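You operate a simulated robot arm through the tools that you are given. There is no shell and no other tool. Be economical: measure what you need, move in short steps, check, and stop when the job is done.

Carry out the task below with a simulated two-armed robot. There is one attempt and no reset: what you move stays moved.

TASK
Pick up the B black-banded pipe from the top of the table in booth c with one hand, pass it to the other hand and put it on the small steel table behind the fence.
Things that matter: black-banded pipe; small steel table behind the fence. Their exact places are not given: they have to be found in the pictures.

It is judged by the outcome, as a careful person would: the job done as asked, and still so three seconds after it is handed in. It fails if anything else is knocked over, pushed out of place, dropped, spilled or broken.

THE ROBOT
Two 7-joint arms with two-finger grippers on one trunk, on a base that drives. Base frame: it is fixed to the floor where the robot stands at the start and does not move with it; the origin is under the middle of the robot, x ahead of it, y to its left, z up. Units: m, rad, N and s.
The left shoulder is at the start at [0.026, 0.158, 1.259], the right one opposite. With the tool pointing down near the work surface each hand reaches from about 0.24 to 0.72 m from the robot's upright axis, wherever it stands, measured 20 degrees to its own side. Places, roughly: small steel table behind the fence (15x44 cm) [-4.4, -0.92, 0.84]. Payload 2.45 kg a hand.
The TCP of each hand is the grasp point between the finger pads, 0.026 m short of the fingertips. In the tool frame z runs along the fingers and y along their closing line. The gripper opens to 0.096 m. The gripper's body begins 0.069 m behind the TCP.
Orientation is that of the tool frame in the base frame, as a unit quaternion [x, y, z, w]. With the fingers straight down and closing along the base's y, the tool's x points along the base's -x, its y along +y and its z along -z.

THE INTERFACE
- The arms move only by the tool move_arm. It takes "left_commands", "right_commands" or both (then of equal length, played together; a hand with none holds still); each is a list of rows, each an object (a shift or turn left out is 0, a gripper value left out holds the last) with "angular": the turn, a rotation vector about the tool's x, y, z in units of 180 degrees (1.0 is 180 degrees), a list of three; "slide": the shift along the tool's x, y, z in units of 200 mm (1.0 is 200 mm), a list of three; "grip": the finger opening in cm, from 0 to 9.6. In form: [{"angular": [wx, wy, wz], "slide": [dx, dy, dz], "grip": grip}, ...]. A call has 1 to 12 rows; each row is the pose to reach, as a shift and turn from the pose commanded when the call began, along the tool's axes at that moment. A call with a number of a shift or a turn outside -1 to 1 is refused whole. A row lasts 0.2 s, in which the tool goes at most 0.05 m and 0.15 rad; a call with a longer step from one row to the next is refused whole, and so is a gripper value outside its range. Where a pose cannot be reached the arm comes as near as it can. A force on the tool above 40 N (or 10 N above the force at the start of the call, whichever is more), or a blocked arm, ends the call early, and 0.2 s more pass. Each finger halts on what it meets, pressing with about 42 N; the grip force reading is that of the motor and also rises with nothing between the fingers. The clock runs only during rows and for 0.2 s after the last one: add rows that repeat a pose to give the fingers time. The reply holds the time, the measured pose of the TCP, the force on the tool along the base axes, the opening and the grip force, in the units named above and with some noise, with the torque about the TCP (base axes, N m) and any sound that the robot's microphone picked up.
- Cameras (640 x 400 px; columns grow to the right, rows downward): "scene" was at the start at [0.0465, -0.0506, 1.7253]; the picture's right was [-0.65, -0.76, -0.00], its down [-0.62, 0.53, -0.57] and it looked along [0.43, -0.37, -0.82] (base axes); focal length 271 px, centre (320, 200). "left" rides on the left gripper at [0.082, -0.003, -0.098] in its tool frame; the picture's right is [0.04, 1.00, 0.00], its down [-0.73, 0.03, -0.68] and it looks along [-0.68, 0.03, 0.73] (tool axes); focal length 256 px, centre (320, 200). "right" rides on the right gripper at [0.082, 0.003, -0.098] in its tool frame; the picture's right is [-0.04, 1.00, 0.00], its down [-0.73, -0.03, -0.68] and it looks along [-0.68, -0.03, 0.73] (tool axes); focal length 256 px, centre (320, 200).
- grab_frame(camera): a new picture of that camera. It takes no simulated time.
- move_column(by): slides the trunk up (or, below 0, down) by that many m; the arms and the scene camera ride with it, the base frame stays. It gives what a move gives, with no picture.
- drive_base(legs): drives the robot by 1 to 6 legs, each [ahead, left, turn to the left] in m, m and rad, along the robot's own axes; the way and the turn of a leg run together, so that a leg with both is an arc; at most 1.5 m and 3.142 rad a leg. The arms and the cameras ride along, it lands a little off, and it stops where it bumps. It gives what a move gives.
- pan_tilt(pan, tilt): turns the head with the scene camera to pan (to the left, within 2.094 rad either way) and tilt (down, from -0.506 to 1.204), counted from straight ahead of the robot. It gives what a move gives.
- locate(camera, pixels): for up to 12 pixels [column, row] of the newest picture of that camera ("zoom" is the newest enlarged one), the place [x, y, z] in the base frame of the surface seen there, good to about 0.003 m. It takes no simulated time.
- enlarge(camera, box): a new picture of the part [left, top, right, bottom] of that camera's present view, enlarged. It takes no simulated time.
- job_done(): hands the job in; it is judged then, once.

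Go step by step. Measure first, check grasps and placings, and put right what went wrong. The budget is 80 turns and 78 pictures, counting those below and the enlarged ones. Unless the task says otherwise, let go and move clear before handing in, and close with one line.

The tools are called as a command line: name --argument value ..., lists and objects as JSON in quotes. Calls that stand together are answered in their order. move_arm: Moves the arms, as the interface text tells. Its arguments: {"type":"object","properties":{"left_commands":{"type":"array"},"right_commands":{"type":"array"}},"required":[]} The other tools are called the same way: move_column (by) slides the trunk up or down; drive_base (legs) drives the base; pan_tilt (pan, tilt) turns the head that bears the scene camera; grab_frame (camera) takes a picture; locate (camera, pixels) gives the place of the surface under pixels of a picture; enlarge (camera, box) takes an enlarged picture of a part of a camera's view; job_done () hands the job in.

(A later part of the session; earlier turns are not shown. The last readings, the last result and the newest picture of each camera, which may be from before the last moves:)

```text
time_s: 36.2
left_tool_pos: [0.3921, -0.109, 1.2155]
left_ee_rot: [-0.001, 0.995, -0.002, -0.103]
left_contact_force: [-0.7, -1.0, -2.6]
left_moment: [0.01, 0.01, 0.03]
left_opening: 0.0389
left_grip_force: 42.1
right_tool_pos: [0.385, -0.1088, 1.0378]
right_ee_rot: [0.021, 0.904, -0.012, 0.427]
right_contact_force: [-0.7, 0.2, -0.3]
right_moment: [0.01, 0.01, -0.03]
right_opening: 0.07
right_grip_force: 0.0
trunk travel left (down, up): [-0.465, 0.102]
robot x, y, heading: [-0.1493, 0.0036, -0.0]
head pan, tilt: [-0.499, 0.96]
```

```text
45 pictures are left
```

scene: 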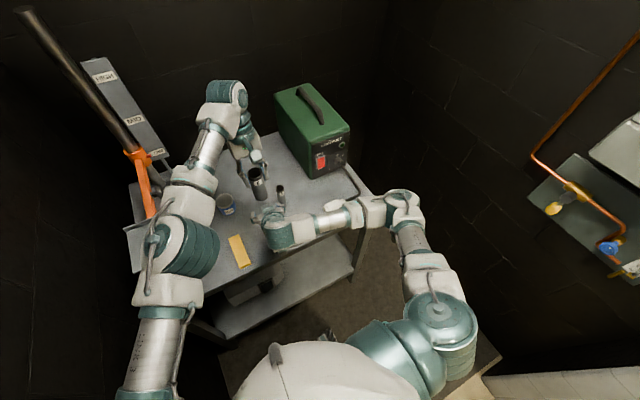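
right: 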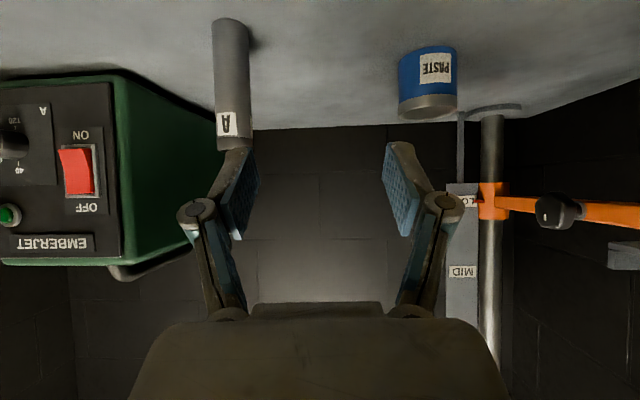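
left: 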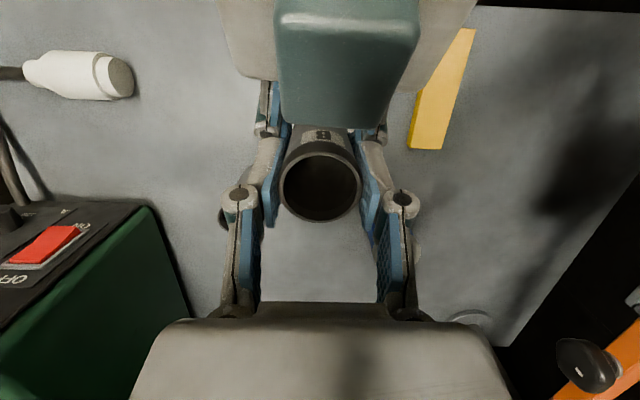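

The left hand alone carries the pipe (-2.6 N of weight). I'll back off 0.35 m from the table and look toward both rear corners for the way out.

drive_base --legs '[[-0.35, 0, 0]]'

pan_tilt --pan 2.09 --tilt 0.5

grab_frame --camera "scene"

pan_tilt --pan -2.09 --tilt 0.5

grab_frame --camera "scene"

```text
time_s: 37.7
left_tool_pos: [0.3129, -0.1433, 1.2294]
left_ee_rot: [0.066, 0.993, -0.016, -0.1]
left_contact_force: [0.5, -2.1, -2.4]
left_moment: [0.05, 0.07, -0.03]
left_opening: 0.0391
left_grip_force: 42.1
right_tool_pos: [0.2857, -0.1372, 1.0458]
right_ee_rot: [0.068, 0.899, -0.062, 0.429]
right_contact_force: [-0.1, 0.3, 0.0]
right_moment: [0.01, -0.01, -0.03]
right_opening: 0.07
right_grip_force: 0.0
trunk travel left (down, up): [-0.465, 0.102]
robot x, y, heading: [-0.2293, -0.0113, -0.123]
head pan, tilt: [-0.499, 0.96]
stopped in leg 1: the robot was blocked; the commanded pose is now the measured one
```

```text
time_s: 40.0
left_tool_pos: [0.3053, -0.1537, 1.2309]
left_ee_rot: [0.064, 0.993, -0.011, -0.098]
left_contact_force: [0.1, 0.5, -2.5]
left_moment: [-0.02, 0.01, 0.0]
left_opening: 0.0388
left_grip_force: 42.0
right_tool_pos: [0.2801, -0.147, 1.0471]
right_ee_rot: [0.069, 0.898, -0.058, 0.43]
right_contact_force: [0.1, 0.1, 0.4]
right_moment: [0.0, 0.0, -0.01]
right_opening: 0.0701
right_grip_force: 0.1
trunk travel left (down, up): [-0.465, 0.102]
robot x, y, heading: [-0.2282, -0.012, -0.118]
head pan, tilt: [2.089, 0.499]
```

```text
44 pictures are left
```

scene: 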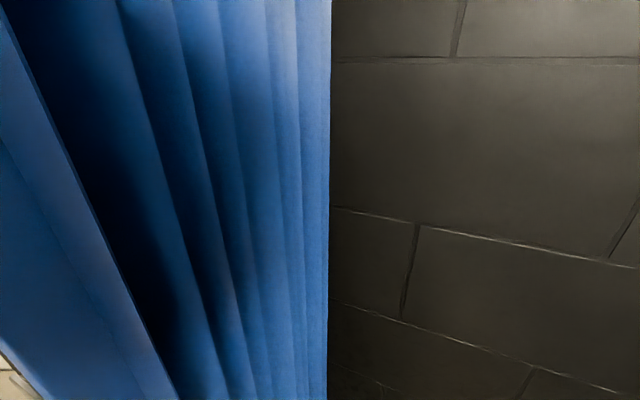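

```text
time_s: 43.4
left_tool_pos: [0.306, -0.1544, 1.231]
left_ee_rot: [0.064, 0.993, -0.011, -0.098]
left_contact_force: [0.0, 0.7, -2.2]
left_moment: [0.06, -0.01, 0.0]
left_opening: 0.0392
left_grip_force: 42.1
right_tool_pos: [0.2805, -0.1476, 1.0475]
right_ee_rot: [0.068, 0.898, -0.057, 0.43]
right_contact_force: [-0.4, 0.6, -0.3]
right_moment: [0.0, 0.05, -0.01]
right_opening: 0.07
right_grip_force: 0.0
trunk travel left (down, up): [-0.465, 0.102]
robot x, y, heading: [-0.2311, -0.0086, -0.125]
head pan, tilt: [-2.089, 0.499]
```

```text
43 pictures are left
```

scene: 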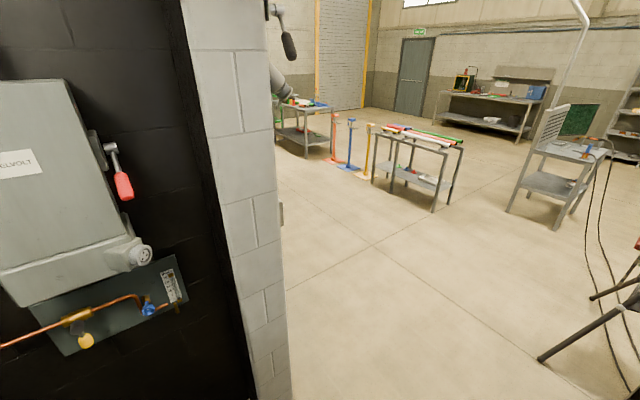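

The drive was blocked and the robot swung right by 0.12 rad, so something on the left rear touched, probably the left elbow or base on the curtain. I'll look there and measure.

pan_tilt --pan 2.09 --tilt 0.9

grab_frame --camera "scene"

locate --camera "scene" --pixels '[[20, 100], [100, 100], [200, 100], [300, 100], [100, 350], [250, 350], [310, 350], [450, 200], [600, 200], [20, 380], [200, 250], [10, 250]]'

```text
time_s: 46.8
left_tool_pos: [0.3057, -0.1538, 1.2311]
left_ee_rot: [0.064, 0.993, -0.011, -0.099]
left_contact_force: [-0.5, -0.3, -1.4]
left_moment: [0.02, -0.03, 0.0]
left_opening: 0.0392
left_grip_force: 42.0
right_tool_pos: [0.2794, -0.1471, 1.0465]
right_ee_rot: [0.069, 0.898, -0.058, 0.43]
right_contact_force: [0.6, 0.0, -0.3]
right_moment: [0.0, -0.01, 0.02]
right_opening: 0.0701
right_grip_force: 0.1
trunk travel left (down, up): [-0.465, 0.102]
robot x, y, heading: [-0.2284, -0.0111, -0.12]
head pan, tilt: [2.089, 0.901]
```

```text
42 pictures are left
```

scene: 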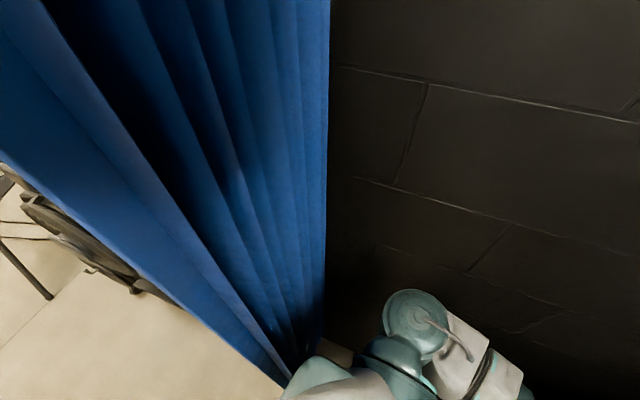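

```text
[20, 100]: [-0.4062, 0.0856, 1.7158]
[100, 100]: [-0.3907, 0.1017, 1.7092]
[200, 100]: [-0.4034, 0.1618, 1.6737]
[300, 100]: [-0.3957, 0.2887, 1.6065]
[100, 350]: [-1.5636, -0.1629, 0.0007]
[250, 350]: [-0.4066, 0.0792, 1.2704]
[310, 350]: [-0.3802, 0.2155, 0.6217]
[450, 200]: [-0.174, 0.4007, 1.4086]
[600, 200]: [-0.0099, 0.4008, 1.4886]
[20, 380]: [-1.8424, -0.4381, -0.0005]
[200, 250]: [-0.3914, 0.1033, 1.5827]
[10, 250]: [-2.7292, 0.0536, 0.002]
```

The curtain plane is at x≈-0.39, covering y from about 0.08 to 0.40, and the opening runs from y≈-0.82 to 0.08. I'll tuck the right arm back, then shift right before backing out.

move_arm --right_commands '[{"angular": [0, 0, 0], "slide": [0.016, -0.115, -0.118]}, {"angular": [0, 0.035, 0], "slide": [0.032, -0.23, -0.235]}, {"angular": [0, 0.075, 0], "slide": [0.048, -0.345, -0.353]}, {"angular": [0, 0.115, 0], "slide": [0.064, -0.46, -0.47]}, {"angular": [0, 0.155, 0], "slide": [0.08, -0.575, -0.588]}, {"angular": [0, 0.195, 0], "slide": [0.095, -0.69, -0.705]}, {"angular": [0, 0.24, 0], "slide": [0.11, -0.805, -0.823]}, {"angular": [0, 0.28, 0], "slide": [0.127, -0.92, -0.94]}, {"angular": [0, 0.28, 0], "slide": [0.127, -0.92, -0.94], "grip": 3}]'

pan_tilt --pan -0.9 --tilt 0.9

grab_frame --camera "scene"

```text
time_s: 48.8
left_tool_pos: [0.3061, -0.1548, 1.2301]
left_ee_rot: [0.065, 0.993, -0.011, -0.099]
left_contact_force: [-0.3, 0.2, -2.7]
left_moment: [-0.01, -0.02, 0.0]
left_opening: 0.0389
left_grip_force: 41.8
right_tool_pos: [0.0877, -0.2957, 1.1507]
right_ee_rot: [0.087, 0.996, -0.023, 0.005]
right_contact_force: [0.9, -0.3, -0.1]
right_moment: [0.0, -0.01, -0.01]
right_opening: 0.0299
right_grip_force: 0.0
trunk travel left (down, up): [-0.465, 0.102]
robot x, y, heading: [-0.2277, -0.0133, -0.119]
head pan, tilt: [2.089, 0.901]
```

```text
time_s: 51.4
left_tool_pos: [0.3063, -0.1555, 1.2302]
left_ee_rot: [0.065, 0.993, -0.011, -0.099]
left_contact_force: [-0.5, 0.0, -2.0]
left_moment: [-0.01, 0.02, 0.03]
left_opening: 0.0389
left_grip_force: 42.2
right_tool_pos: [0.0886, -0.295, 1.1518]
right_ee_rot: [0.087, 0.996, -0.023, 0.006]
right_contact_force: [-0.8, -0.9, -0.4]
right_moment: [-0.02, -0.03, 0.01]
right_opening: 0.0298
right_grip_force: 0.0
trunk travel left (down, up): [-0.465, 0.102]
robot x, y, heading: [-0.2315, -0.0095, -0.119]
head pan, tilt: [-0.901, 0.901]
```

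```text
41 pictures are left
```

scene: 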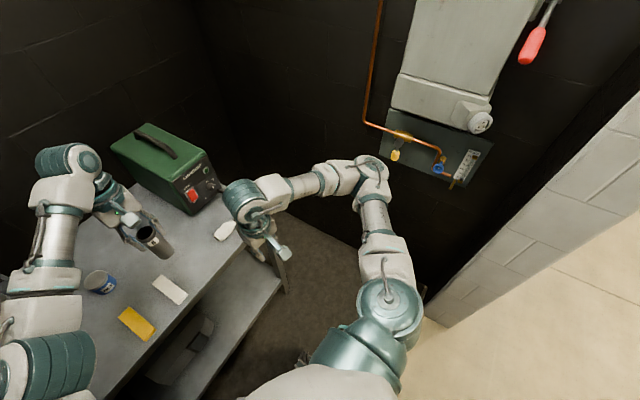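

locate --camera "scene" --pixels '[[375, 170], [362, 180], [385, 190], [395, 245], [455, 185], [480, 122], [425, 300], [395, 158], [535, 40], [440, 170]]'

```text
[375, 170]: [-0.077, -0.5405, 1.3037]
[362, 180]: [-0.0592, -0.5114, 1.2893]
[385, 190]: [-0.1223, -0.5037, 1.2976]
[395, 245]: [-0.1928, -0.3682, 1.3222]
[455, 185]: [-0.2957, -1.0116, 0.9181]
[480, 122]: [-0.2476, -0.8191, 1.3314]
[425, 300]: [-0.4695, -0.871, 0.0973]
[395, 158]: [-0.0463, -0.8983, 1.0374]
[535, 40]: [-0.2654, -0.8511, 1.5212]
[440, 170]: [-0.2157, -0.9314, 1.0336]
```

The right elbow sticks out to y≈-0.54 at the same height as the breaker box's knob (y=-0.82), so it's too wide for the opening. I'll stretch both arms forward to draw the elbows in, and check.

move_arm --left_commands '[{"slide": [0, 0.17, 0]}, {"slide": [0, 0.34, 0]}, {"slide": [0, 0.51, 0]}, {"slide": [0, 0.68, 0]}, {"slide": [0, 0.85, 0]}, {"slide": [0, 0.85, 0]}, {"slide": [0, 0.85, 0]}, {"slide": [0, 0.85, 0]}, {"slide": [0, 0.85, 0]}]' --right_commands '[{"slide": [0, 0, 0]}, {"slide": [0, 0, 0]}, {"slide": [-0.2, 0.0, 0]}, {"slide": [-0.4, 0.0, 0]}, {"slide": [-0.6, 0.0, 0]}, {"slide": [-0.8, 0.05, 0]}, {"slide": [-0.95, 0.1, 0]}, {"slide": [-1, 0.15, 0]}, {"slide": [-1, 0.15, 0]}]'

grab_frame --camera "scene"

pan_tilt --pan 1.1 --tilt 0.9

grab_frame --camera "scene"

```text
time_s: 53.4
left_tool_pos: [0.3239, 0.0173, 1.2244]
left_ee_rot: [0.064, 0.993, -0.012, -0.099]
left_contact_force: [0.7, -0.4, -2.1]
left_moment: [0.01, -0.01, -0.02]
left_opening: 0.0387
left_grip_force: 42.0
right_tool_pos: [0.2924, -0.2996, 1.1549]
right_ee_rot: [0.086, 0.996, -0.023, 0.008]
right_contact_force: [-0.3, -0.4, 0.1]
right_moment: [0.0, -0.01, 0.0]
right_opening: 0.0298
right_grip_force: 0.0
trunk travel left (down, up): [-0.465, 0.102]
robot x, y, heading: [-0.2324, -0.0127, -0.113]
head pan, tilt: [-0.901, 0.901]
```

```text
40 pictures are left
```

scene: 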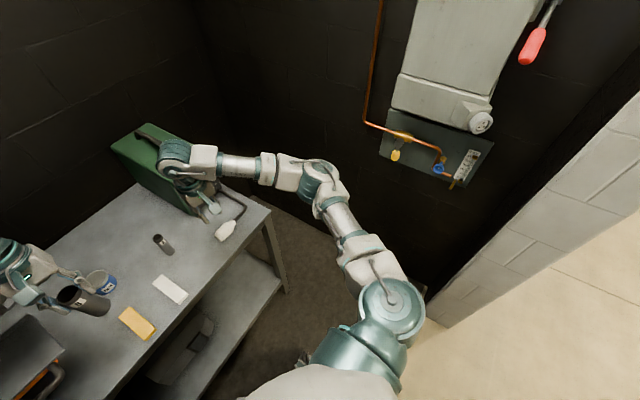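

```text
time_s: 55.3
left_tool_pos: [0.324, 0.0163, 1.2245]
left_ee_rot: [0.063, 0.993, -0.012, -0.099]
left_contact_force: [0.0, -0.7, -1.7]
left_moment: [0.02, 0.04, 0.0]
left_opening: 0.0389
left_grip_force: 42.2
right_tool_pos: [0.2911, -0.3005, 1.1543]
right_ee_rot: [0.087, 0.996, -0.023, 0.007]
right_contact_force: [0.8, 0.7, 0.8]
right_moment: [-0.01, -0.02, 0.01]
right_opening: 0.03
right_grip_force: 0.0
trunk travel left (down, up): [-0.465, 0.102]
robot x, y, heading: [-0.2307, -0.0126, -0.123]
head pan, tilt: [1.1, 0.901]
```

```text
39 pictures are left
```

scene: 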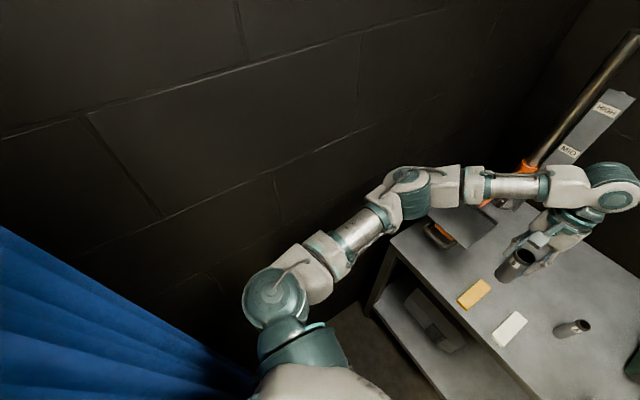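

locate --camera "scene" --pixels '[[400, 185], [380, 195], [275, 295], [250, 295], [250, 320], [300, 270], [350, 240], [220, 380], [150, 330], [560, 160]]'

pan_tilt --pan -1.1 --tilt 0.9

grab_frame --camera "scene"

```text
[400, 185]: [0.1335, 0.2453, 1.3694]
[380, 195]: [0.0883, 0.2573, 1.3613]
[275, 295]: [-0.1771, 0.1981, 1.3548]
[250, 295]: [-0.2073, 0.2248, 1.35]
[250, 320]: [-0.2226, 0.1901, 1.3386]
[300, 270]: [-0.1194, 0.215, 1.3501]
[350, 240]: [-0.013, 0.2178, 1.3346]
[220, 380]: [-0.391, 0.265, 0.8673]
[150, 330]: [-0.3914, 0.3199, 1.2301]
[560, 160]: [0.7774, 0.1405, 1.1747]
```

```text
time_s: 57.4
left_tool_pos: [0.3235, 0.0176, 1.224]
left_ee_rot: [0.064, 0.993, -0.012, -0.099]
left_contact_force: [0.6, 0.4, -2.6]
left_moment: [0.03, 0.0, -0.02]
left_opening: 0.039
left_grip_force: 41.6
right_tool_pos: [0.2909, -0.3023, 1.1536]
right_ee_rot: [0.088, 0.996, -0.023, 0.006]
right_contact_force: [1.0, -1.0, -0.1]
right_moment: [0.0, 0.0, 0.0]
right_opening: 0.0301
right_grip_force: 0.0
trunk travel left (down, up): [-0.465, 0.102]
robot x, y, heading: [-0.2271, -0.013, -0.117]
head pan, tilt: [-1.1, 0.901]
```

```text
38 pictures are left
```

scene: 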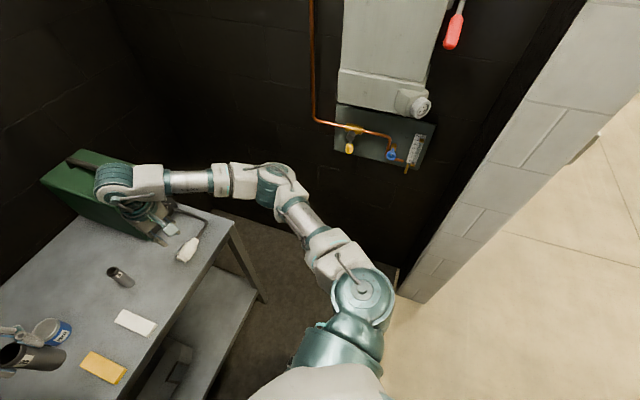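

locate --camera "scene" --pixels '[[270, 175], [300, 190], [285, 205], [360, 285], [385, 290], [320, 230], [240, 170], [420, 105], [410, 170], [430, 280], [590, 150]]'

```text
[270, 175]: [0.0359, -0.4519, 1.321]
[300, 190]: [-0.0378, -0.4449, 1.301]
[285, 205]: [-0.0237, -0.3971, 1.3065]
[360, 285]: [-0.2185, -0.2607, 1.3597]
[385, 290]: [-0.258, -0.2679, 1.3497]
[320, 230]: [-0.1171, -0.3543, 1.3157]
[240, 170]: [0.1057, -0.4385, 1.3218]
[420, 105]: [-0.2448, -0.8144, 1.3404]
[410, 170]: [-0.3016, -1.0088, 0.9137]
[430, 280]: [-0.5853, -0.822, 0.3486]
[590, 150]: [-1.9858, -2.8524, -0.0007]
```

The right elbow's outer edge is now near y=-0.47. I'll reach a bit further forward and inward with the right hand to narrow it more, then straighten the heading and slide right.

move_arm --right_commands '[{"slide": [-0.14, 0.12, 0]}, {"slide": [-0.28, 0.25, 0]}, {"slide": [-0.42, 0.38, 0]}, {"slide": [-0.55, 0.5, 0]}, {"slide": [-0.55, 0.5, 0]}]'

drive_base --legs '[[0.05, -0.02, 0], [0, 0, 0.118], [0, -0.15, 0]]'

grab_frame --camera "scene"

```text
time_s: 58.6
left_tool_pos: [0.3249, 0.0167, 1.2253]
left_ee_rot: [0.065, 0.993, -0.011, -0.099]
left_contact_force: [0.8, 0.1, -2.3]
left_moment: [0.01, 0.03, 0.0]
left_opening: 0.039
left_grip_force: 41.9
right_tool_pos: [0.4201, -0.2198, 1.154]
right_ee_rot: [0.086, 0.996, -0.023, 0.006]
right_contact_force: [-0.9, 1.2, -0.6]
right_moment: [-0.02, -0.02, 0.0]
right_opening: 0.03
right_grip_force: 0.0
trunk travel left (down, up): [-0.465, 0.102]
robot x, y, heading: [-0.2293, -0.0119, -0.119]
head pan, tilt: [-1.1, 0.901]
```

```text
time_s: 61.1
left_tool_pos: [0.3696, -0.0498, 1.2158]
left_ee_rot: [0.006, 0.994, -0.033, -0.101]
left_contact_force: [1.7, 3.2, -3.7]
left_moment: [-0.14, 0.12, 0.07]
left_opening: 0.0389
left_grip_force: 42.2
right_tool_pos: [0.4898, -0.2755, 1.152]
right_ee_rot: [0.029, 0.999, -0.039, 0.005]
right_contact_force: [-0.3, 2.7, -0.6]
right_moment: [-0.19, -0.01, 0.0]
right_opening: 0.0299
right_grip_force: 0.1
trunk travel left (down, up): [-0.465, 0.102]
robot x, y, heading: [-0.1818, -0.1819, -0.011]
head pan, tilt: [-1.1, 0.901]
```

```text
37 pictures are left
```

scene: 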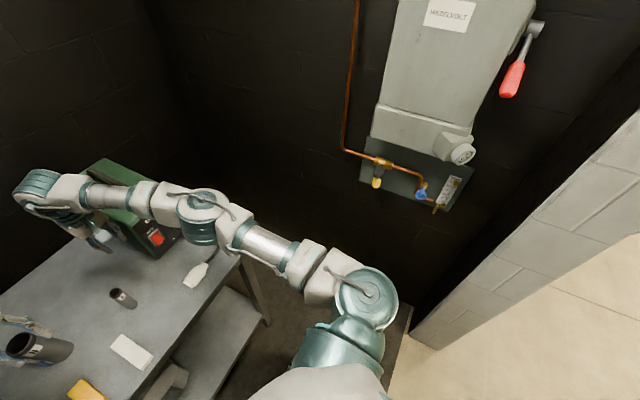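

The heading is straight. I'll go diagonally back and right, keeping the right hand clear of the green box and the base clear of the curtain.

drive_base --legs '[[-0.09, -0.07, 0.011], [-0.06, -0.1, 0]]'

grab_frame --camera "scene"

```text
time_s: 63.1
left_tool_pos: [0.2091, -0.1996, 1.2218]
left_ee_rot: [-0.001, 0.995, -0.033, -0.097]
left_contact_force: [1.5, 3.8, -2.3]
left_moment: [-0.23, 0.09, 0.01]
left_opening: 0.0389
left_grip_force: 42.0
right_tool_pos: [0.334, -0.4236, 1.1604]
right_ee_rot: [0.021, 0.999, -0.038, 0.01]
right_contact_force: [-0.9, 3.4, 0.7]
right_moment: [-0.25, -0.05, 0.02]
right_opening: 0.03
right_grip_force: 0.0
trunk travel left (down, up): [-0.465, 0.102]
robot x, y, heading: [-0.3353, -0.3348, 0.002]
head pan, tilt: [-1.1, 0.901]
```

```text
36 pictures are left
```

scene: 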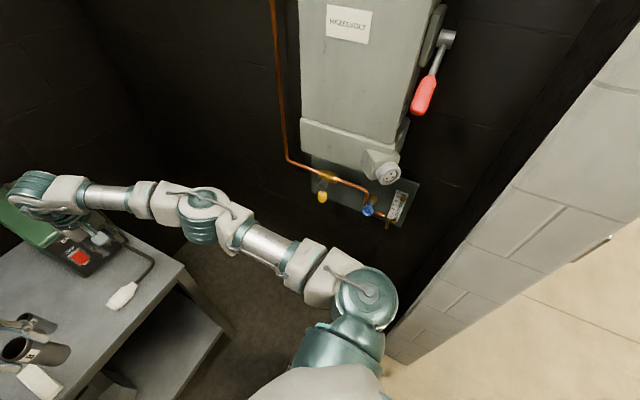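

locate --camera "scene" --pixels '[[205, 195], [235, 215], [270, 235], [330, 270], [395, 300], [390, 175], [385, 345], [450, 280], [425, 95], [90, 195]]'

```text
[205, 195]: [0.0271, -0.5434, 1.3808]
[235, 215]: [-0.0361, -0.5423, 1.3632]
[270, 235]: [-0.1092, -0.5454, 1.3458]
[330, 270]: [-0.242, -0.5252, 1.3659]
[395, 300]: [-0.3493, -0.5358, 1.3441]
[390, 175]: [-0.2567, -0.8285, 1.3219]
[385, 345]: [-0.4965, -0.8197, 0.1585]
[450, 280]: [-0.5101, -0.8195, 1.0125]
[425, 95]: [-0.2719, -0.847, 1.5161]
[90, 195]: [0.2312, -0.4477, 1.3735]
```

The right arm's outer edge is only at y≈-0.57, so there is ample room. I'll back straight out, then look.

drive_base --legs '[[-0.2, -0.05, 0], [-0.45, 0, 0]]'

pan_tilt --pan -2.09 --tilt 0.45

grab_frame --camera "scene"

pan_tilt --pan 2.09 --tilt 0.45

grab_frame --camera "scene"

```text
time_s: 67.0
left_tool_pos: [-0.4406, -0.2581, 1.2219]
left_ee_rot: [-0.001, 0.995, -0.028, -0.097]
left_contact_force: [1.8, 0.8, -1.8]
left_moment: [-0.12, 0.1, 0.04]
left_opening: 0.0391
left_grip_force: 42.1
right_tool_pos: [-0.3159, -0.4812, 1.1595]
right_ee_rot: [0.021, 0.999, -0.032, 0.012]
right_contact_force: [0.4, 1.6, 0.4]
right_moment: [-0.17, -0.08, 0.0]
right_opening: 0.0299
right_grip_force: 0.2
trunk travel left (down, up): [-0.465, 0.102]
robot x, y, heading: [-0.9833, -0.3831, -0.004]
head pan, tilt: [-1.1, 0.901]
```

```text
time_s: 68.3
left_tool_pos: [-0.4503, -0.355, 1.2334]
left_ee_rot: [-0.002, 0.996, 0.007, -0.091]
left_contact_force: [-0.7, -2.7, -2.1]
left_moment: [0.09, -0.09, -0.04]
left_opening: 0.0388
left_grip_force: 41.8
right_tool_pos: [-0.3246, -0.5728, 1.1541]
right_ee_rot: [0.025, 1.0, 0.002, 0.013]
right_contact_force: [0.4, -3.5, -0.1]
right_moment: [0.29, 0.05, 0.01]
right_opening: 0.0299
right_grip_force: 0.1
trunk travel left (down, up): [-0.465, 0.102]
robot x, y, heading: [-0.9838, -0.3949, -0.0]
head pan, tilt: [-2.089, 0.45]
```

```text
35 pictures are left
```

scene: 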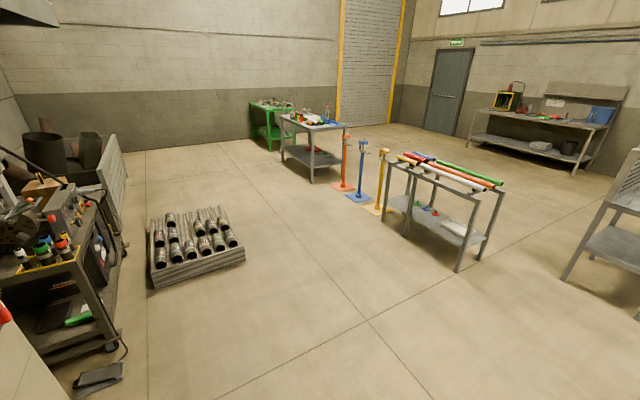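

```text
time_s: 71.7
left_tool_pos: [-0.4502, -0.2498, 1.2284]
left_ee_rot: [-0.004, 0.995, -0.027, -0.092]
left_contact_force: [0.6, 0.9, -1.9]
left_moment: [-0.06, 0.07, 0.05]
left_opening: 0.0387
left_grip_force: 42.3
right_tool_pos: [-0.3234, -0.4715, 1.1661]
right_ee_rot: [0.019, 0.999, -0.032, 0.016]
right_contact_force: [-0.7, 1.3, -0.4]
right_moment: [-0.15, -0.01, -0.02]
right_opening: 0.03
right_grip_force: 0.1
trunk travel left (down, up): [-0.465, 0.102]
robot x, y, heading: [-0.9823, -0.3703, -0.001]
head pan, tilt: [2.089, 0.45]
```

```text
34 pictures are left
```

scene: 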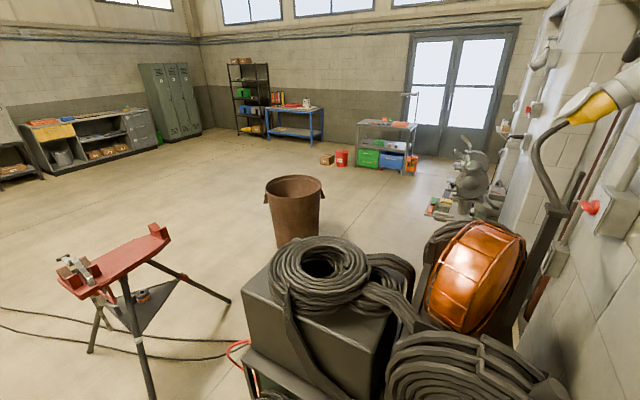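

I'm out of the booth. There's a hose cart and a vice tripod on the left rear and open floor elsewhere. I'll measure the obstacles before turning.

locate --camera "scene" --pixels '[[250, 340], [300, 300], [230, 300], [155, 398], [90, 350], [60, 280], [165, 235], [410, 300], [280, 240], [265, 395], [500, 360]]'

pan_tilt --pan -2.09 --tilt 0.45

grab_frame --camera "scene"

locate --camera "scene" --pixels '[[458, 268], [497, 190], [405, 237], [380, 212], [238, 260], [150, 285], [125, 365], [615, 150], [640, 310], [563, 278], [375, 325]]'

```text
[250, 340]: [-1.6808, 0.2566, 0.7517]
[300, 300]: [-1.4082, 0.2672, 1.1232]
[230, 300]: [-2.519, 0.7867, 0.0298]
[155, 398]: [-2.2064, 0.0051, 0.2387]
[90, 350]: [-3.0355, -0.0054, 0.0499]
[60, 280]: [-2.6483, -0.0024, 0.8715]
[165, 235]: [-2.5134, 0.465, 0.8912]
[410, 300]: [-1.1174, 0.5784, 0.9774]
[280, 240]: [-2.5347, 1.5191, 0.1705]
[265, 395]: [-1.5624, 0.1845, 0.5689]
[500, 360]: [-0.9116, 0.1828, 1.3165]
```

```text
time_s: 75.1
left_tool_pos: [-0.4511, -0.3593, 1.2346]
left_ee_rot: [-0.002, 0.996, 0.009, -0.091]
left_contact_force: [0.3, -3.0, -1.0]
left_moment: [0.18, -0.04, -0.01]
left_opening: 0.0388
left_grip_force: 41.6
right_tool_pos: [-0.3235, -0.5787, 1.1551]
right_ee_rot: [0.023, 1.0, 0.004, 0.015]
right_contact_force: [0.3, -2.7, -0.8]
right_moment: [0.2, -0.02, 0.0]
right_opening: 0.0295
right_grip_force: 0.0
trunk travel left (down, up): [-0.465, 0.102]
robot x, y, heading: [-0.9826, -0.395, 0.003]
head pan, tilt: [-2.089, 0.45]
```

```text
33 pictures are left
```

scene: 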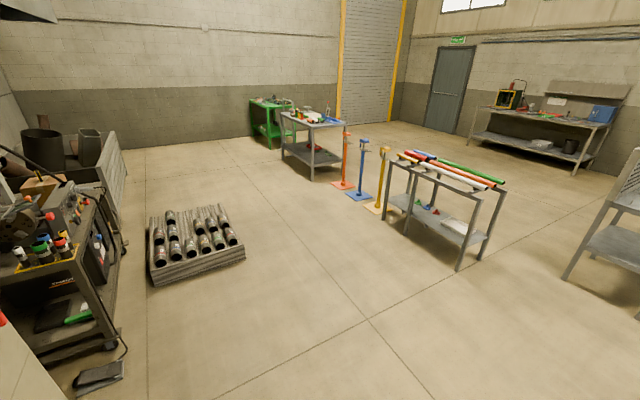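

```text
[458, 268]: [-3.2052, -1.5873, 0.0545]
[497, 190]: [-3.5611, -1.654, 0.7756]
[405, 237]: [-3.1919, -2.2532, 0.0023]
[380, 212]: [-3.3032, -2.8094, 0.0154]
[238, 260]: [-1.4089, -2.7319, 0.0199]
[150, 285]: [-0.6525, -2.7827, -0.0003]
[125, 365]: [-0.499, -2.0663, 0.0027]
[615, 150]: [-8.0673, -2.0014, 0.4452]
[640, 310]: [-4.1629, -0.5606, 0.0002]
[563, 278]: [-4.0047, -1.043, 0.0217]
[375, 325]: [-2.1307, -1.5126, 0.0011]
```

There's a clear corridor at y from about -1.5 to -0.1. The target, a small table with a mesh panel, is near x≈-4.1, y≈-0.9. I'll back to about (-1.55, -0.75) and turn around.

pan_tilt --pan 0 --tilt 0.45

drive_base --legs '[[-0.3, 0, 0], [-0.27, -0.36, 0], [0, 0, 1.57], [0, 0, 1.57]]'

grab_frame --camera "scene"

```text
time_s: 77.1
left_tool_pos: [-0.4505, -0.3551, 1.2326]
left_ee_rot: [-0.003, 0.996, 0.008, -0.092]
left_contact_force: [-1.6, -2.8, -1.7]
left_moment: [0.16, -0.14, -0.06]
left_opening: 0.0387
left_grip_force: 41.9
right_tool_pos: [-0.3229, -0.5735, 1.1544]
right_ee_rot: [0.023, 1.0, 0.003, 0.013]
right_contact_force: [1.0, -3.0, -0.7]
right_moment: [0.32, 0.05, 0.0]
right_opening: 0.03
right_grip_force: 0.1
trunk travel left (down, up): [-0.465, 0.102]
robot x, y, heading: [-0.984, -0.3914, -0.0]
head pan, tilt: [0.0, 0.45]
```

```text
time_s: 89.1
left_tool_pos: [-2.0881, -0.8648, 1.2295]
left_ee_rot: [0.995, -0.001, 0.092, -0.024]
left_contact_force: [-1.1, -3.5, -2.3]
left_moment: [0.16, -0.13, 0.05]
left_opening: 0.0389
left_grip_force: 41.8
right_tool_pos: [-2.211, -0.6419, 1.1672]
right_ee_rot: [0.999, -0.023, -0.016, -0.03]
right_contact_force: [1.1, -3.4, 0.5]
right_moment: [0.25, 0.03, -0.01]
right_opening: 0.03
right_grip_force: 0.1
trunk travel left (down, up): [-0.465, 0.102]
robot x, y, heading: [-1.5545, -0.7529, 3.13]
head pan, tilt: [0.0, 0.45]
```

```text
32 pictures are left
```

scene: 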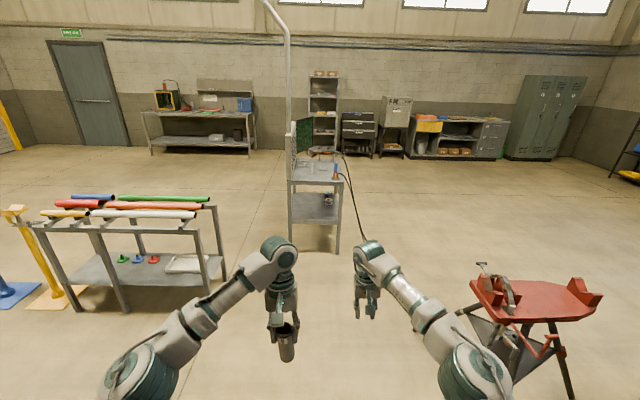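

The pipe is still upright in the left hand. The target table is straight ahead at (315,170), and I'll enlarge it. I'll also check the booth's letter behind me.

enlarge --camera "scene" --box '[260, 100, 380, 260]'

locate --camera "scene" --pixels '[[292, 168], [288, 182], [340, 182], [335, 162], [315, 172], [300, 140], [337, 175], [312, 165], [290, 245], [337, 250], [350, 190], [490, 290]]'

pan_tilt --pan 2.09 --tilt 0.0

grab_frame --camera "scene"

```text
2.50 times, centred on (320, 180) of scene
```

zoom: 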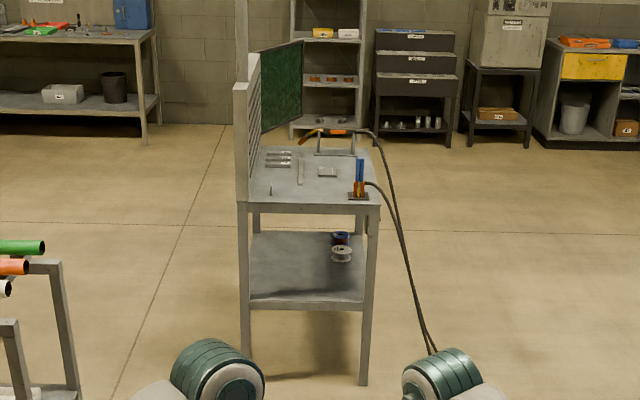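

```text
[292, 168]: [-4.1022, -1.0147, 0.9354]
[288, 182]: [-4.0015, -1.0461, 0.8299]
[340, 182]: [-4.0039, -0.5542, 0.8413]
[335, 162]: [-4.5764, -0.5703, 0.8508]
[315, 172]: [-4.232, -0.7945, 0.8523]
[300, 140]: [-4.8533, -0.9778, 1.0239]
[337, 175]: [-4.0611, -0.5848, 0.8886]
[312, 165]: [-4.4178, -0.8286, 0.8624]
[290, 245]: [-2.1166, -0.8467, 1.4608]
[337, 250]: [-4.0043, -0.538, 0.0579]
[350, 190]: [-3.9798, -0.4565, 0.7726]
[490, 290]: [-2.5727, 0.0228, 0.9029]
```

```text
time_s: 91.1
left_tool_pos: [-2.0846, -0.8759, 1.231]
left_ee_rot: [0.995, 0.002, 0.092, -0.024]
left_contact_force: [-1.7, -2.7, -2.7]
left_moment: [0.2, -0.14, 0.06]
left_opening: 0.0387
left_grip_force: 42.0
right_tool_pos: [-2.2099, -0.6536, 1.1689]
right_ee_rot: [0.999, -0.02, -0.018, -0.03]
right_contact_force: [0.0, -3.1, 0.3]
right_moment: [0.27, 0.06, -0.03]
right_opening: 0.0298
right_grip_force: 0.1
trunk travel left (down, up): [-0.465, 0.102]
robot x, y, heading: [-1.5545, -0.7563, 3.132]
head pan, tilt: [2.089, 0.0]
```

```text
30 pictures are left
```

scene: 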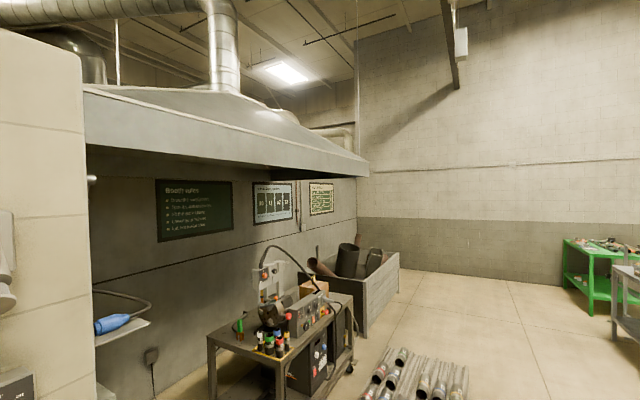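

The table top is at z≈0.84, spanning y from -1.05 to -0.55 and x from -4.0 to about -4.7, with the mesh fence along its left edge. The named 15x44 cm patch at (-4.4, -0.92) is the strip beside that fence. I'll drive closer and look down on it.

drive_base --legs '[[1.4, -0.03, 0.01]]'

pan_tilt --pan 0.1 --tilt 0.5

grab_frame --camera "scene"

enlarge --camera "scene" --box '[230, 60, 430, 220]'

```text
time_s: 98.0
left_tool_pos: [-3.4798, -0.7809, 1.2351]
left_ee_rot: [0.996, 0.003, 0.089, -0.007]
left_contact_force: [0.7, 0.6, -1.3]
left_moment: [-0.01, 0.04, -0.01]
left_opening: 0.0388
left_grip_force: 42.0
right_tool_pos: [-3.6068, -0.5625, 1.1663]
right_ee_rot: [1.0, -0.019, -0.017, -0.012]
right_contact_force: [0.2, -0.2, 1.1]
right_moment: [0.02, 0.01, -0.04]
right_opening: 0.0299
right_grip_force: 0.1
trunk travel left (down, up): [-0.465, 0.102]
robot x, y, heading: [-2.956, -0.7055, 3.136]
head pan, tilt: [2.089, 0.0]
```

```text
time_s: 100.0
left_tool_pos: [-3.4759, -0.7596, 1.24]
left_ee_rot: [0.996, 0.005, 0.087, 0.002]
left_contact_force: [0.5, -1.6, -1.5]
left_moment: [0.01, 0.02, -0.03]
left_opening: 0.0385
left_grip_force: 42.3
right_tool_pos: [-3.6035, -0.5413, 1.1695]
right_ee_rot: [1.0, -0.02, -0.021, -0.004]
right_contact_force: [-0.1, -0.4, 0.5]
right_moment: [0.02, -0.01, 0.02]
right_opening: 0.0301
right_grip_force: 0.0
trunk travel left (down, up): [-0.465, 0.102]
robot x, y, heading: [-2.9555, -0.7077, 3.134]
head pan, tilt: [0.099, 0.499]
```

```text
29 pictures are left
```

scene: 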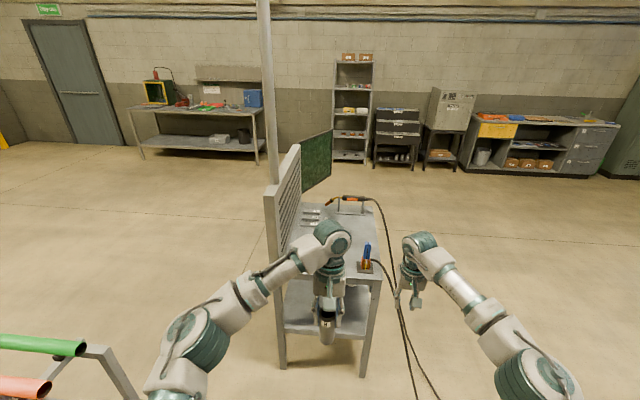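

```text
2.50 times, centred on (330, 140) of scene
```

zoom: 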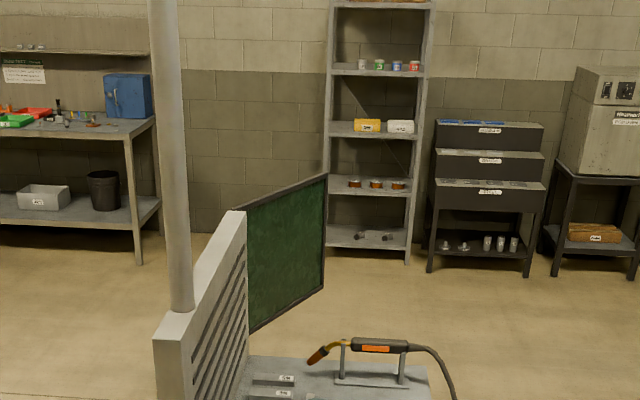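

locate --camera "scene" --pixels '[[268, 200], [276, 198], [297, 150], [272, 255], [284, 245], [292, 240], [366, 262], [368, 248], [410, 380], [400, 330], [350, 212], [312, 222]]'

pan_tilt --pan -0.3 --tilt 0.8

grab_frame --camera "scene"

```text
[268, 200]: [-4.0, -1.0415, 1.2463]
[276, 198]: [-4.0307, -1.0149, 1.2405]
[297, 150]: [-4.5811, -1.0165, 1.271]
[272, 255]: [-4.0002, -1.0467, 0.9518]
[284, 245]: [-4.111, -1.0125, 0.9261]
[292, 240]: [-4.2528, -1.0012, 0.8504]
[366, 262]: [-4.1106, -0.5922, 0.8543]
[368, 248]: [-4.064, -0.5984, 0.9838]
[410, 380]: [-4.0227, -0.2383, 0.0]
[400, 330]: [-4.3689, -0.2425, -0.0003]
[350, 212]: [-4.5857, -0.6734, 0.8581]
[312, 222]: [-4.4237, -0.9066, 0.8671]
```

```text
time_s: 100.8
left_tool_pos: [-3.4777, -0.792, 1.2339]
left_ee_rot: [0.996, 0.003, 0.09, -0.009]
left_contact_force: [-0.1, 0.5, -3.0]
left_moment: [-0.09, -0.07, 0.02]
left_opening: 0.0383
left_grip_force: 42.8
right_tool_pos: [-3.6055, -0.5705, 1.1679]
right_ee_rot: [0.999, -0.021, -0.019, -0.015]
right_contact_force: [0.3, 1.5, -0.9]
right_moment: [-0.03, 0.05, 0.02]
right_opening: 0.0299
right_grip_force: 0.0
trunk travel left (down, up): [-0.465, 0.102]
robot x, y, heading: [-2.9538, -0.7149, 3.127]
head pan, tilt: [-0.3, 0.799]
```

```text
27 pictures are left
```

scene: 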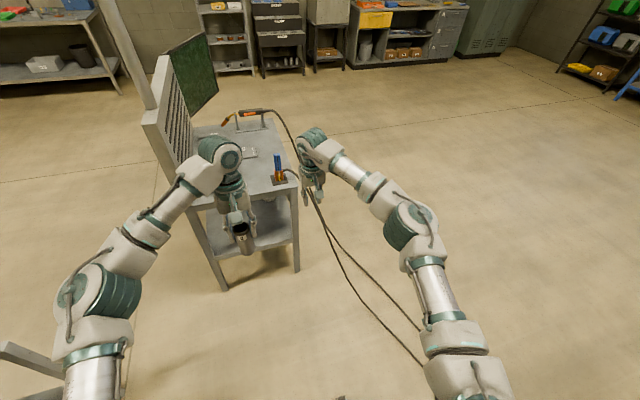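

The fence spans x from -4.0 to -4.6 at y≈-1.02 and is 1.25 high. I'll come in from the front-right, turned slightly left, so the left elbow stays in front of the fence. First I'll check where the floor cable runs.

locate --camera "scene" --pixels '[[330, 225], [345, 250], [365, 280], [385, 295], [410, 320], [345, 270], [375, 310], [400, 340], [240, 162], [195, 135], [250, 155], [185, 190]]'

```text
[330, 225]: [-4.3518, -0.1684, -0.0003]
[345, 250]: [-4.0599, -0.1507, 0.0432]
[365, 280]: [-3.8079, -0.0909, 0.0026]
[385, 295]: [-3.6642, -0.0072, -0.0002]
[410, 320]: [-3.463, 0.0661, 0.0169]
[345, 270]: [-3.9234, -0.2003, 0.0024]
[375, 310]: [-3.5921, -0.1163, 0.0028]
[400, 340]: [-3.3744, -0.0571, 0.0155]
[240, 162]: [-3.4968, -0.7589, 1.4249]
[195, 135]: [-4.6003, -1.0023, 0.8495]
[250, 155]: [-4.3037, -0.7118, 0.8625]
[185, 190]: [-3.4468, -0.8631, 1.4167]
```

The cable stays at y>-0.2, so the path is clear. I'll retract the right hand, drive to (-3.4, -0.55), turn left 0.36 and ease in to x≈-3.6.

move_arm --right_commands '[{"slide": [0.2, -0.1, 0]}, {"slide": [0.4, -0.2, 0]}, {"slide": [0.6, -0.3, 0]}, {"slide": [0.8, -0.4, 0]}, {"slide": [1.0, -0.5, 0]}, {"slide": [1.0, -0.5, 0]}]'

drive_base --legs '[[0.45, -0.165, 0], [0, 0, 0.365], [0.188, 0.069, 0]]'

pan_tilt --pan 0.1 --tilt 0.9

grab_frame --camera "scene"

grab_frame --camera "left"

```text
time_s: 102.4
left_tool_pos: [-3.4703, -0.8001, 1.24]
left_ee_rot: [0.996, 0.005, 0.086, -0.015]
left_contact_force: [-0.2, -1.6, -1.8]
left_moment: [0.12, -0.07, 0.02]
left_opening: 0.0385
left_grip_force: 42.2
right_tool_pos: [-3.3937, -0.4876, 1.1701]
right_ee_rot: [0.999, -0.017, -0.024, -0.022]
right_contact_force: [0.5, -1.4, 0.0]
right_moment: [0.13, 0.0, 0.01]
right_opening: 0.0302
right_grip_force: 0.0
trunk travel left (down, up): [-0.465, 0.102]
robot x, y, heading: [-2.9496, -0.7028, 3.142]
head pan, tilt: [-0.3, 0.799]
stopped in row 6 (right hand): the arm was blocked; the commanded pose is now the measured one
```

```text
time_s: 107.6
left_tool_pos: [-3.9995, -0.9298, 1.2412]
left_ee_rot: [0.979, 0.185, 0.081, -0.025]
left_contact_force: [-1.2, -1.7, -2.8]
left_moment: [0.06, -0.02, 0.0]
left_opening: 0.0385
left_grip_force: 41.7
right_tool_pos: [-4.0396, -0.6107, 1.1694]
right_ee_rot: [0.986, 0.164, -0.027, -0.013]
right_contact_force: [0.3, 0.7, -0.6]
right_moment: [0.0, 0.01, 0.01]
right_opening: 0.0302
right_grip_force: 0.0
trunk travel left (down, up): [-0.465, 0.102]
robot x, y, heading: [-3.551, -0.6691, -2.774]
head pan, tilt: [-0.3, 0.799]
```

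```text
time_s: 108.5
left_tool_pos: [-3.9966, -0.9345, 1.2417]
left_ee_rot: [0.979, 0.188, 0.081, -0.024]
left_contact_force: [-1.3, -2.3, -1.8]
left_moment: [0.12, -0.08, 0.0]
left_opening: 0.0389
left_grip_force: 41.7
right_tool_pos: [-4.0398, -0.6153, 1.1694]
right_ee_rot: [0.986, 0.165, -0.027, -0.012]
right_contact_force: [0.7, -1.3, -0.2]
right_moment: [0.02, 0.01, 0.01]
right_opening: 0.0302
right_grip_force: 0.2
trunk travel left (down, up): [-0.465, 0.102]
robot x, y, heading: [-3.5493, -0.674, -2.775]
head pan, tilt: [0.099, 0.901]
```

```text
26 pictures are left
```

scene: 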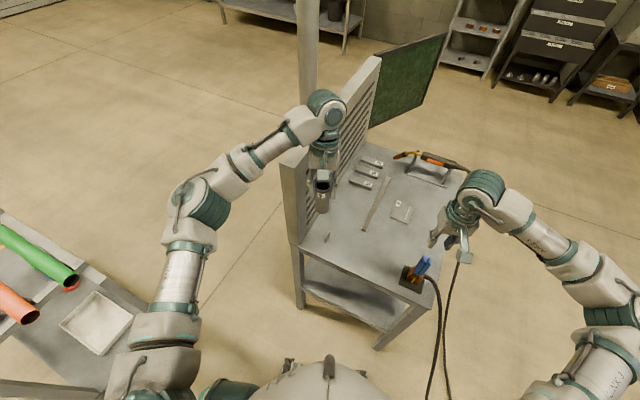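

```text
25 pictures are left
```

left: 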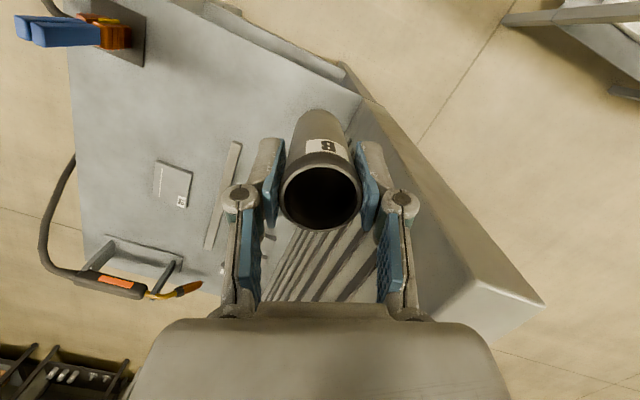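

The robot landed 0.1 m too far left, leaving the pipe close to the fence's front corner. I'll sidestep right and then map the tabletop: a peg at (326,237), a bar at (375,205) and labelled pieces near (365,170).

drive_base --legs '[[-0.043, -0.112, 0]]'

grab_frame --camera "scene"

enlarge --camera "scene" --box '[250, 110, 430, 250]'

```text
time_s: 109.7
left_tool_pos: [-4.0058, -0.7905, 1.2417]
left_ee_rot: [0.979, 0.188, 0.082, -0.016]
left_contact_force: [-0.2, 0.1, -2.0]
left_moment: [0.02, -0.01, -0.02]
left_opening: 0.0386
left_grip_force: 42.3
right_tool_pos: [-4.0475, -0.4737, 1.1639]
right_ee_rot: [0.986, 0.164, -0.025, -0.003]
right_contact_force: [-0.1, -0.4, -1.0]
right_moment: [0.03, 0.03, 0.02]
right_opening: 0.0299
right_grip_force: 0.0
trunk travel left (down, up): [-0.465, 0.102]
robot x, y, heading: [-3.5499, -0.5479, -2.778]
head pan, tilt: [0.099, 0.901]
```

```text
24 pictures are left
```

scene: 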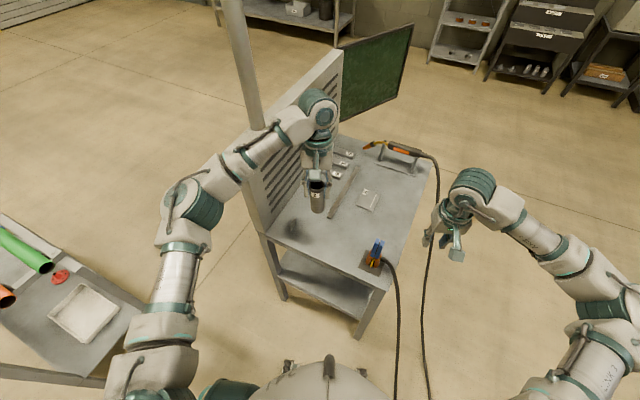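

```text
2.86 times, centred on (340, 180) of scene
```

zoom: 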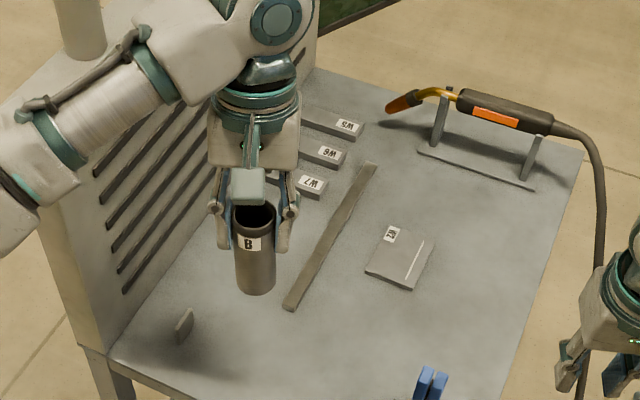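

locate --camera "zoom" --pixels '[[200, 280], [290, 305], [372, 168], [322, 195], [270, 180], [185, 325], [190, 345], [240, 310], [150, 300], [115, 355], [210, 255], [395, 260]]'

```text
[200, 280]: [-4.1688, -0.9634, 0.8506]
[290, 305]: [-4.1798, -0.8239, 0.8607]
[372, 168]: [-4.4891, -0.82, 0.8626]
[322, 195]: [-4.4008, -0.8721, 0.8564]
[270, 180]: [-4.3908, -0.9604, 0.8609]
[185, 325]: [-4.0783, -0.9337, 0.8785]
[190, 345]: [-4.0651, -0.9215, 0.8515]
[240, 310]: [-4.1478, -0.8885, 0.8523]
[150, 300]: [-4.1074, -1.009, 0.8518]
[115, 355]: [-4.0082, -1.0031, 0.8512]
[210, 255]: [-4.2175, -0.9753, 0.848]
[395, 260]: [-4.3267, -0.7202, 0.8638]
```

The tabletop is at z≈0.851. The clear part of the strip lies between the fence (y≈-1.0) and the flat bar (y≈-0.83), ahead of the W pieces (x≈-4.39). I'll aim for (-4.24, -0.915). I'll step right, turn a little more left and approach.

drive_base --legs '[[0, -0.11, 0], [0.11, 0, 0.188]]'

grab_frame --camera "scene"

```text
time_s: 111.7
left_tool_pos: [-4.088, -0.8063, 1.2477]
left_ee_rot: [0.957, 0.278, 0.079, -0.018]
left_contact_force: [0.8, 0.9, -2.8]
left_moment: [-0.01, 0.0, 0.01]
left_opening: 0.0382
left_grip_force: 41.9
right_tool_pos: [-4.1884, -0.5019, 1.1647]
right_ee_rot: [0.967, 0.254, -0.027, 0.003]
right_contact_force: [-1.3, -0.3, -0.3]
right_moment: [-0.03, -0.01, 0.0]
right_opening: 0.03
right_grip_force: 0.0
trunk travel left (down, up): [-0.465, 0.102]
robot x, y, heading: [-3.6839, -0.4927, -2.582]
head pan, tilt: [0.099, 0.901]
```

```text
22 pictures are left
```

scene: 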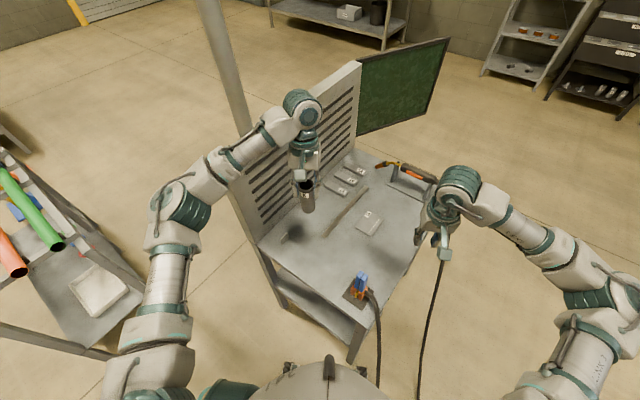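

drive_base --legs '[[0.05, -0.02, 0]]'

grab_frame --camera "scene"

locate --camera "scene" --pixels '[[190, 205], [205, 190], [225, 165], [245, 150], [305, 200], [304, 188], [298, 150], [290, 100], [270, 235], [330, 195], [160, 240]]'

```text
time_s: 112.6
left_tool_pos: [-4.1256, -0.824, 1.2462]
left_ee_rot: [0.957, 0.28, 0.075, -0.025]
left_contact_force: [0.2, -0.1, -3.4]
left_moment: [0.01, 0.09, -0.02]
left_opening: 0.0387
left_grip_force: 42.1
right_tool_pos: [-4.2298, -0.5195, 1.1698]
right_ee_rot: [0.965, 0.258, -0.034, -0.005]
right_contact_force: [-0.7, -0.8, 0.2]
right_moment: [0.18, -0.02, -0.04]
right_opening: 0.0299
right_grip_force: 0.0
trunk travel left (down, up): [-0.465, 0.102]
robot x, y, heading: [-3.7387, -0.4964, -2.576]
head pan, tilt: [0.099, 0.901]
```

```text
21 pictures are left
```

scene: 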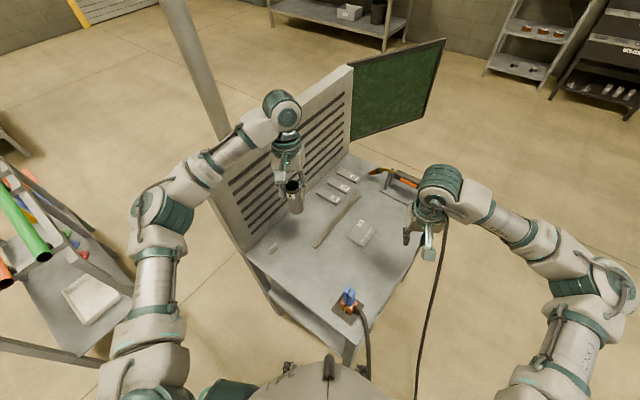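

```text
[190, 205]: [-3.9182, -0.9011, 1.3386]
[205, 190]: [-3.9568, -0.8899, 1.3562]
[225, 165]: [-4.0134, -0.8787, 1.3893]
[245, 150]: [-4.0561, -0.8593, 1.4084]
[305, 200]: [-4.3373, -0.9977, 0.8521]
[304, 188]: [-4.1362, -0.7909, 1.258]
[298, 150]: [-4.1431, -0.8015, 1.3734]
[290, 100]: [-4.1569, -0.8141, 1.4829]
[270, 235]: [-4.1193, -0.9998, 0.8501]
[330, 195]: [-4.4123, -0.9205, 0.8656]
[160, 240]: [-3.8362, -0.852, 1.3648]
```

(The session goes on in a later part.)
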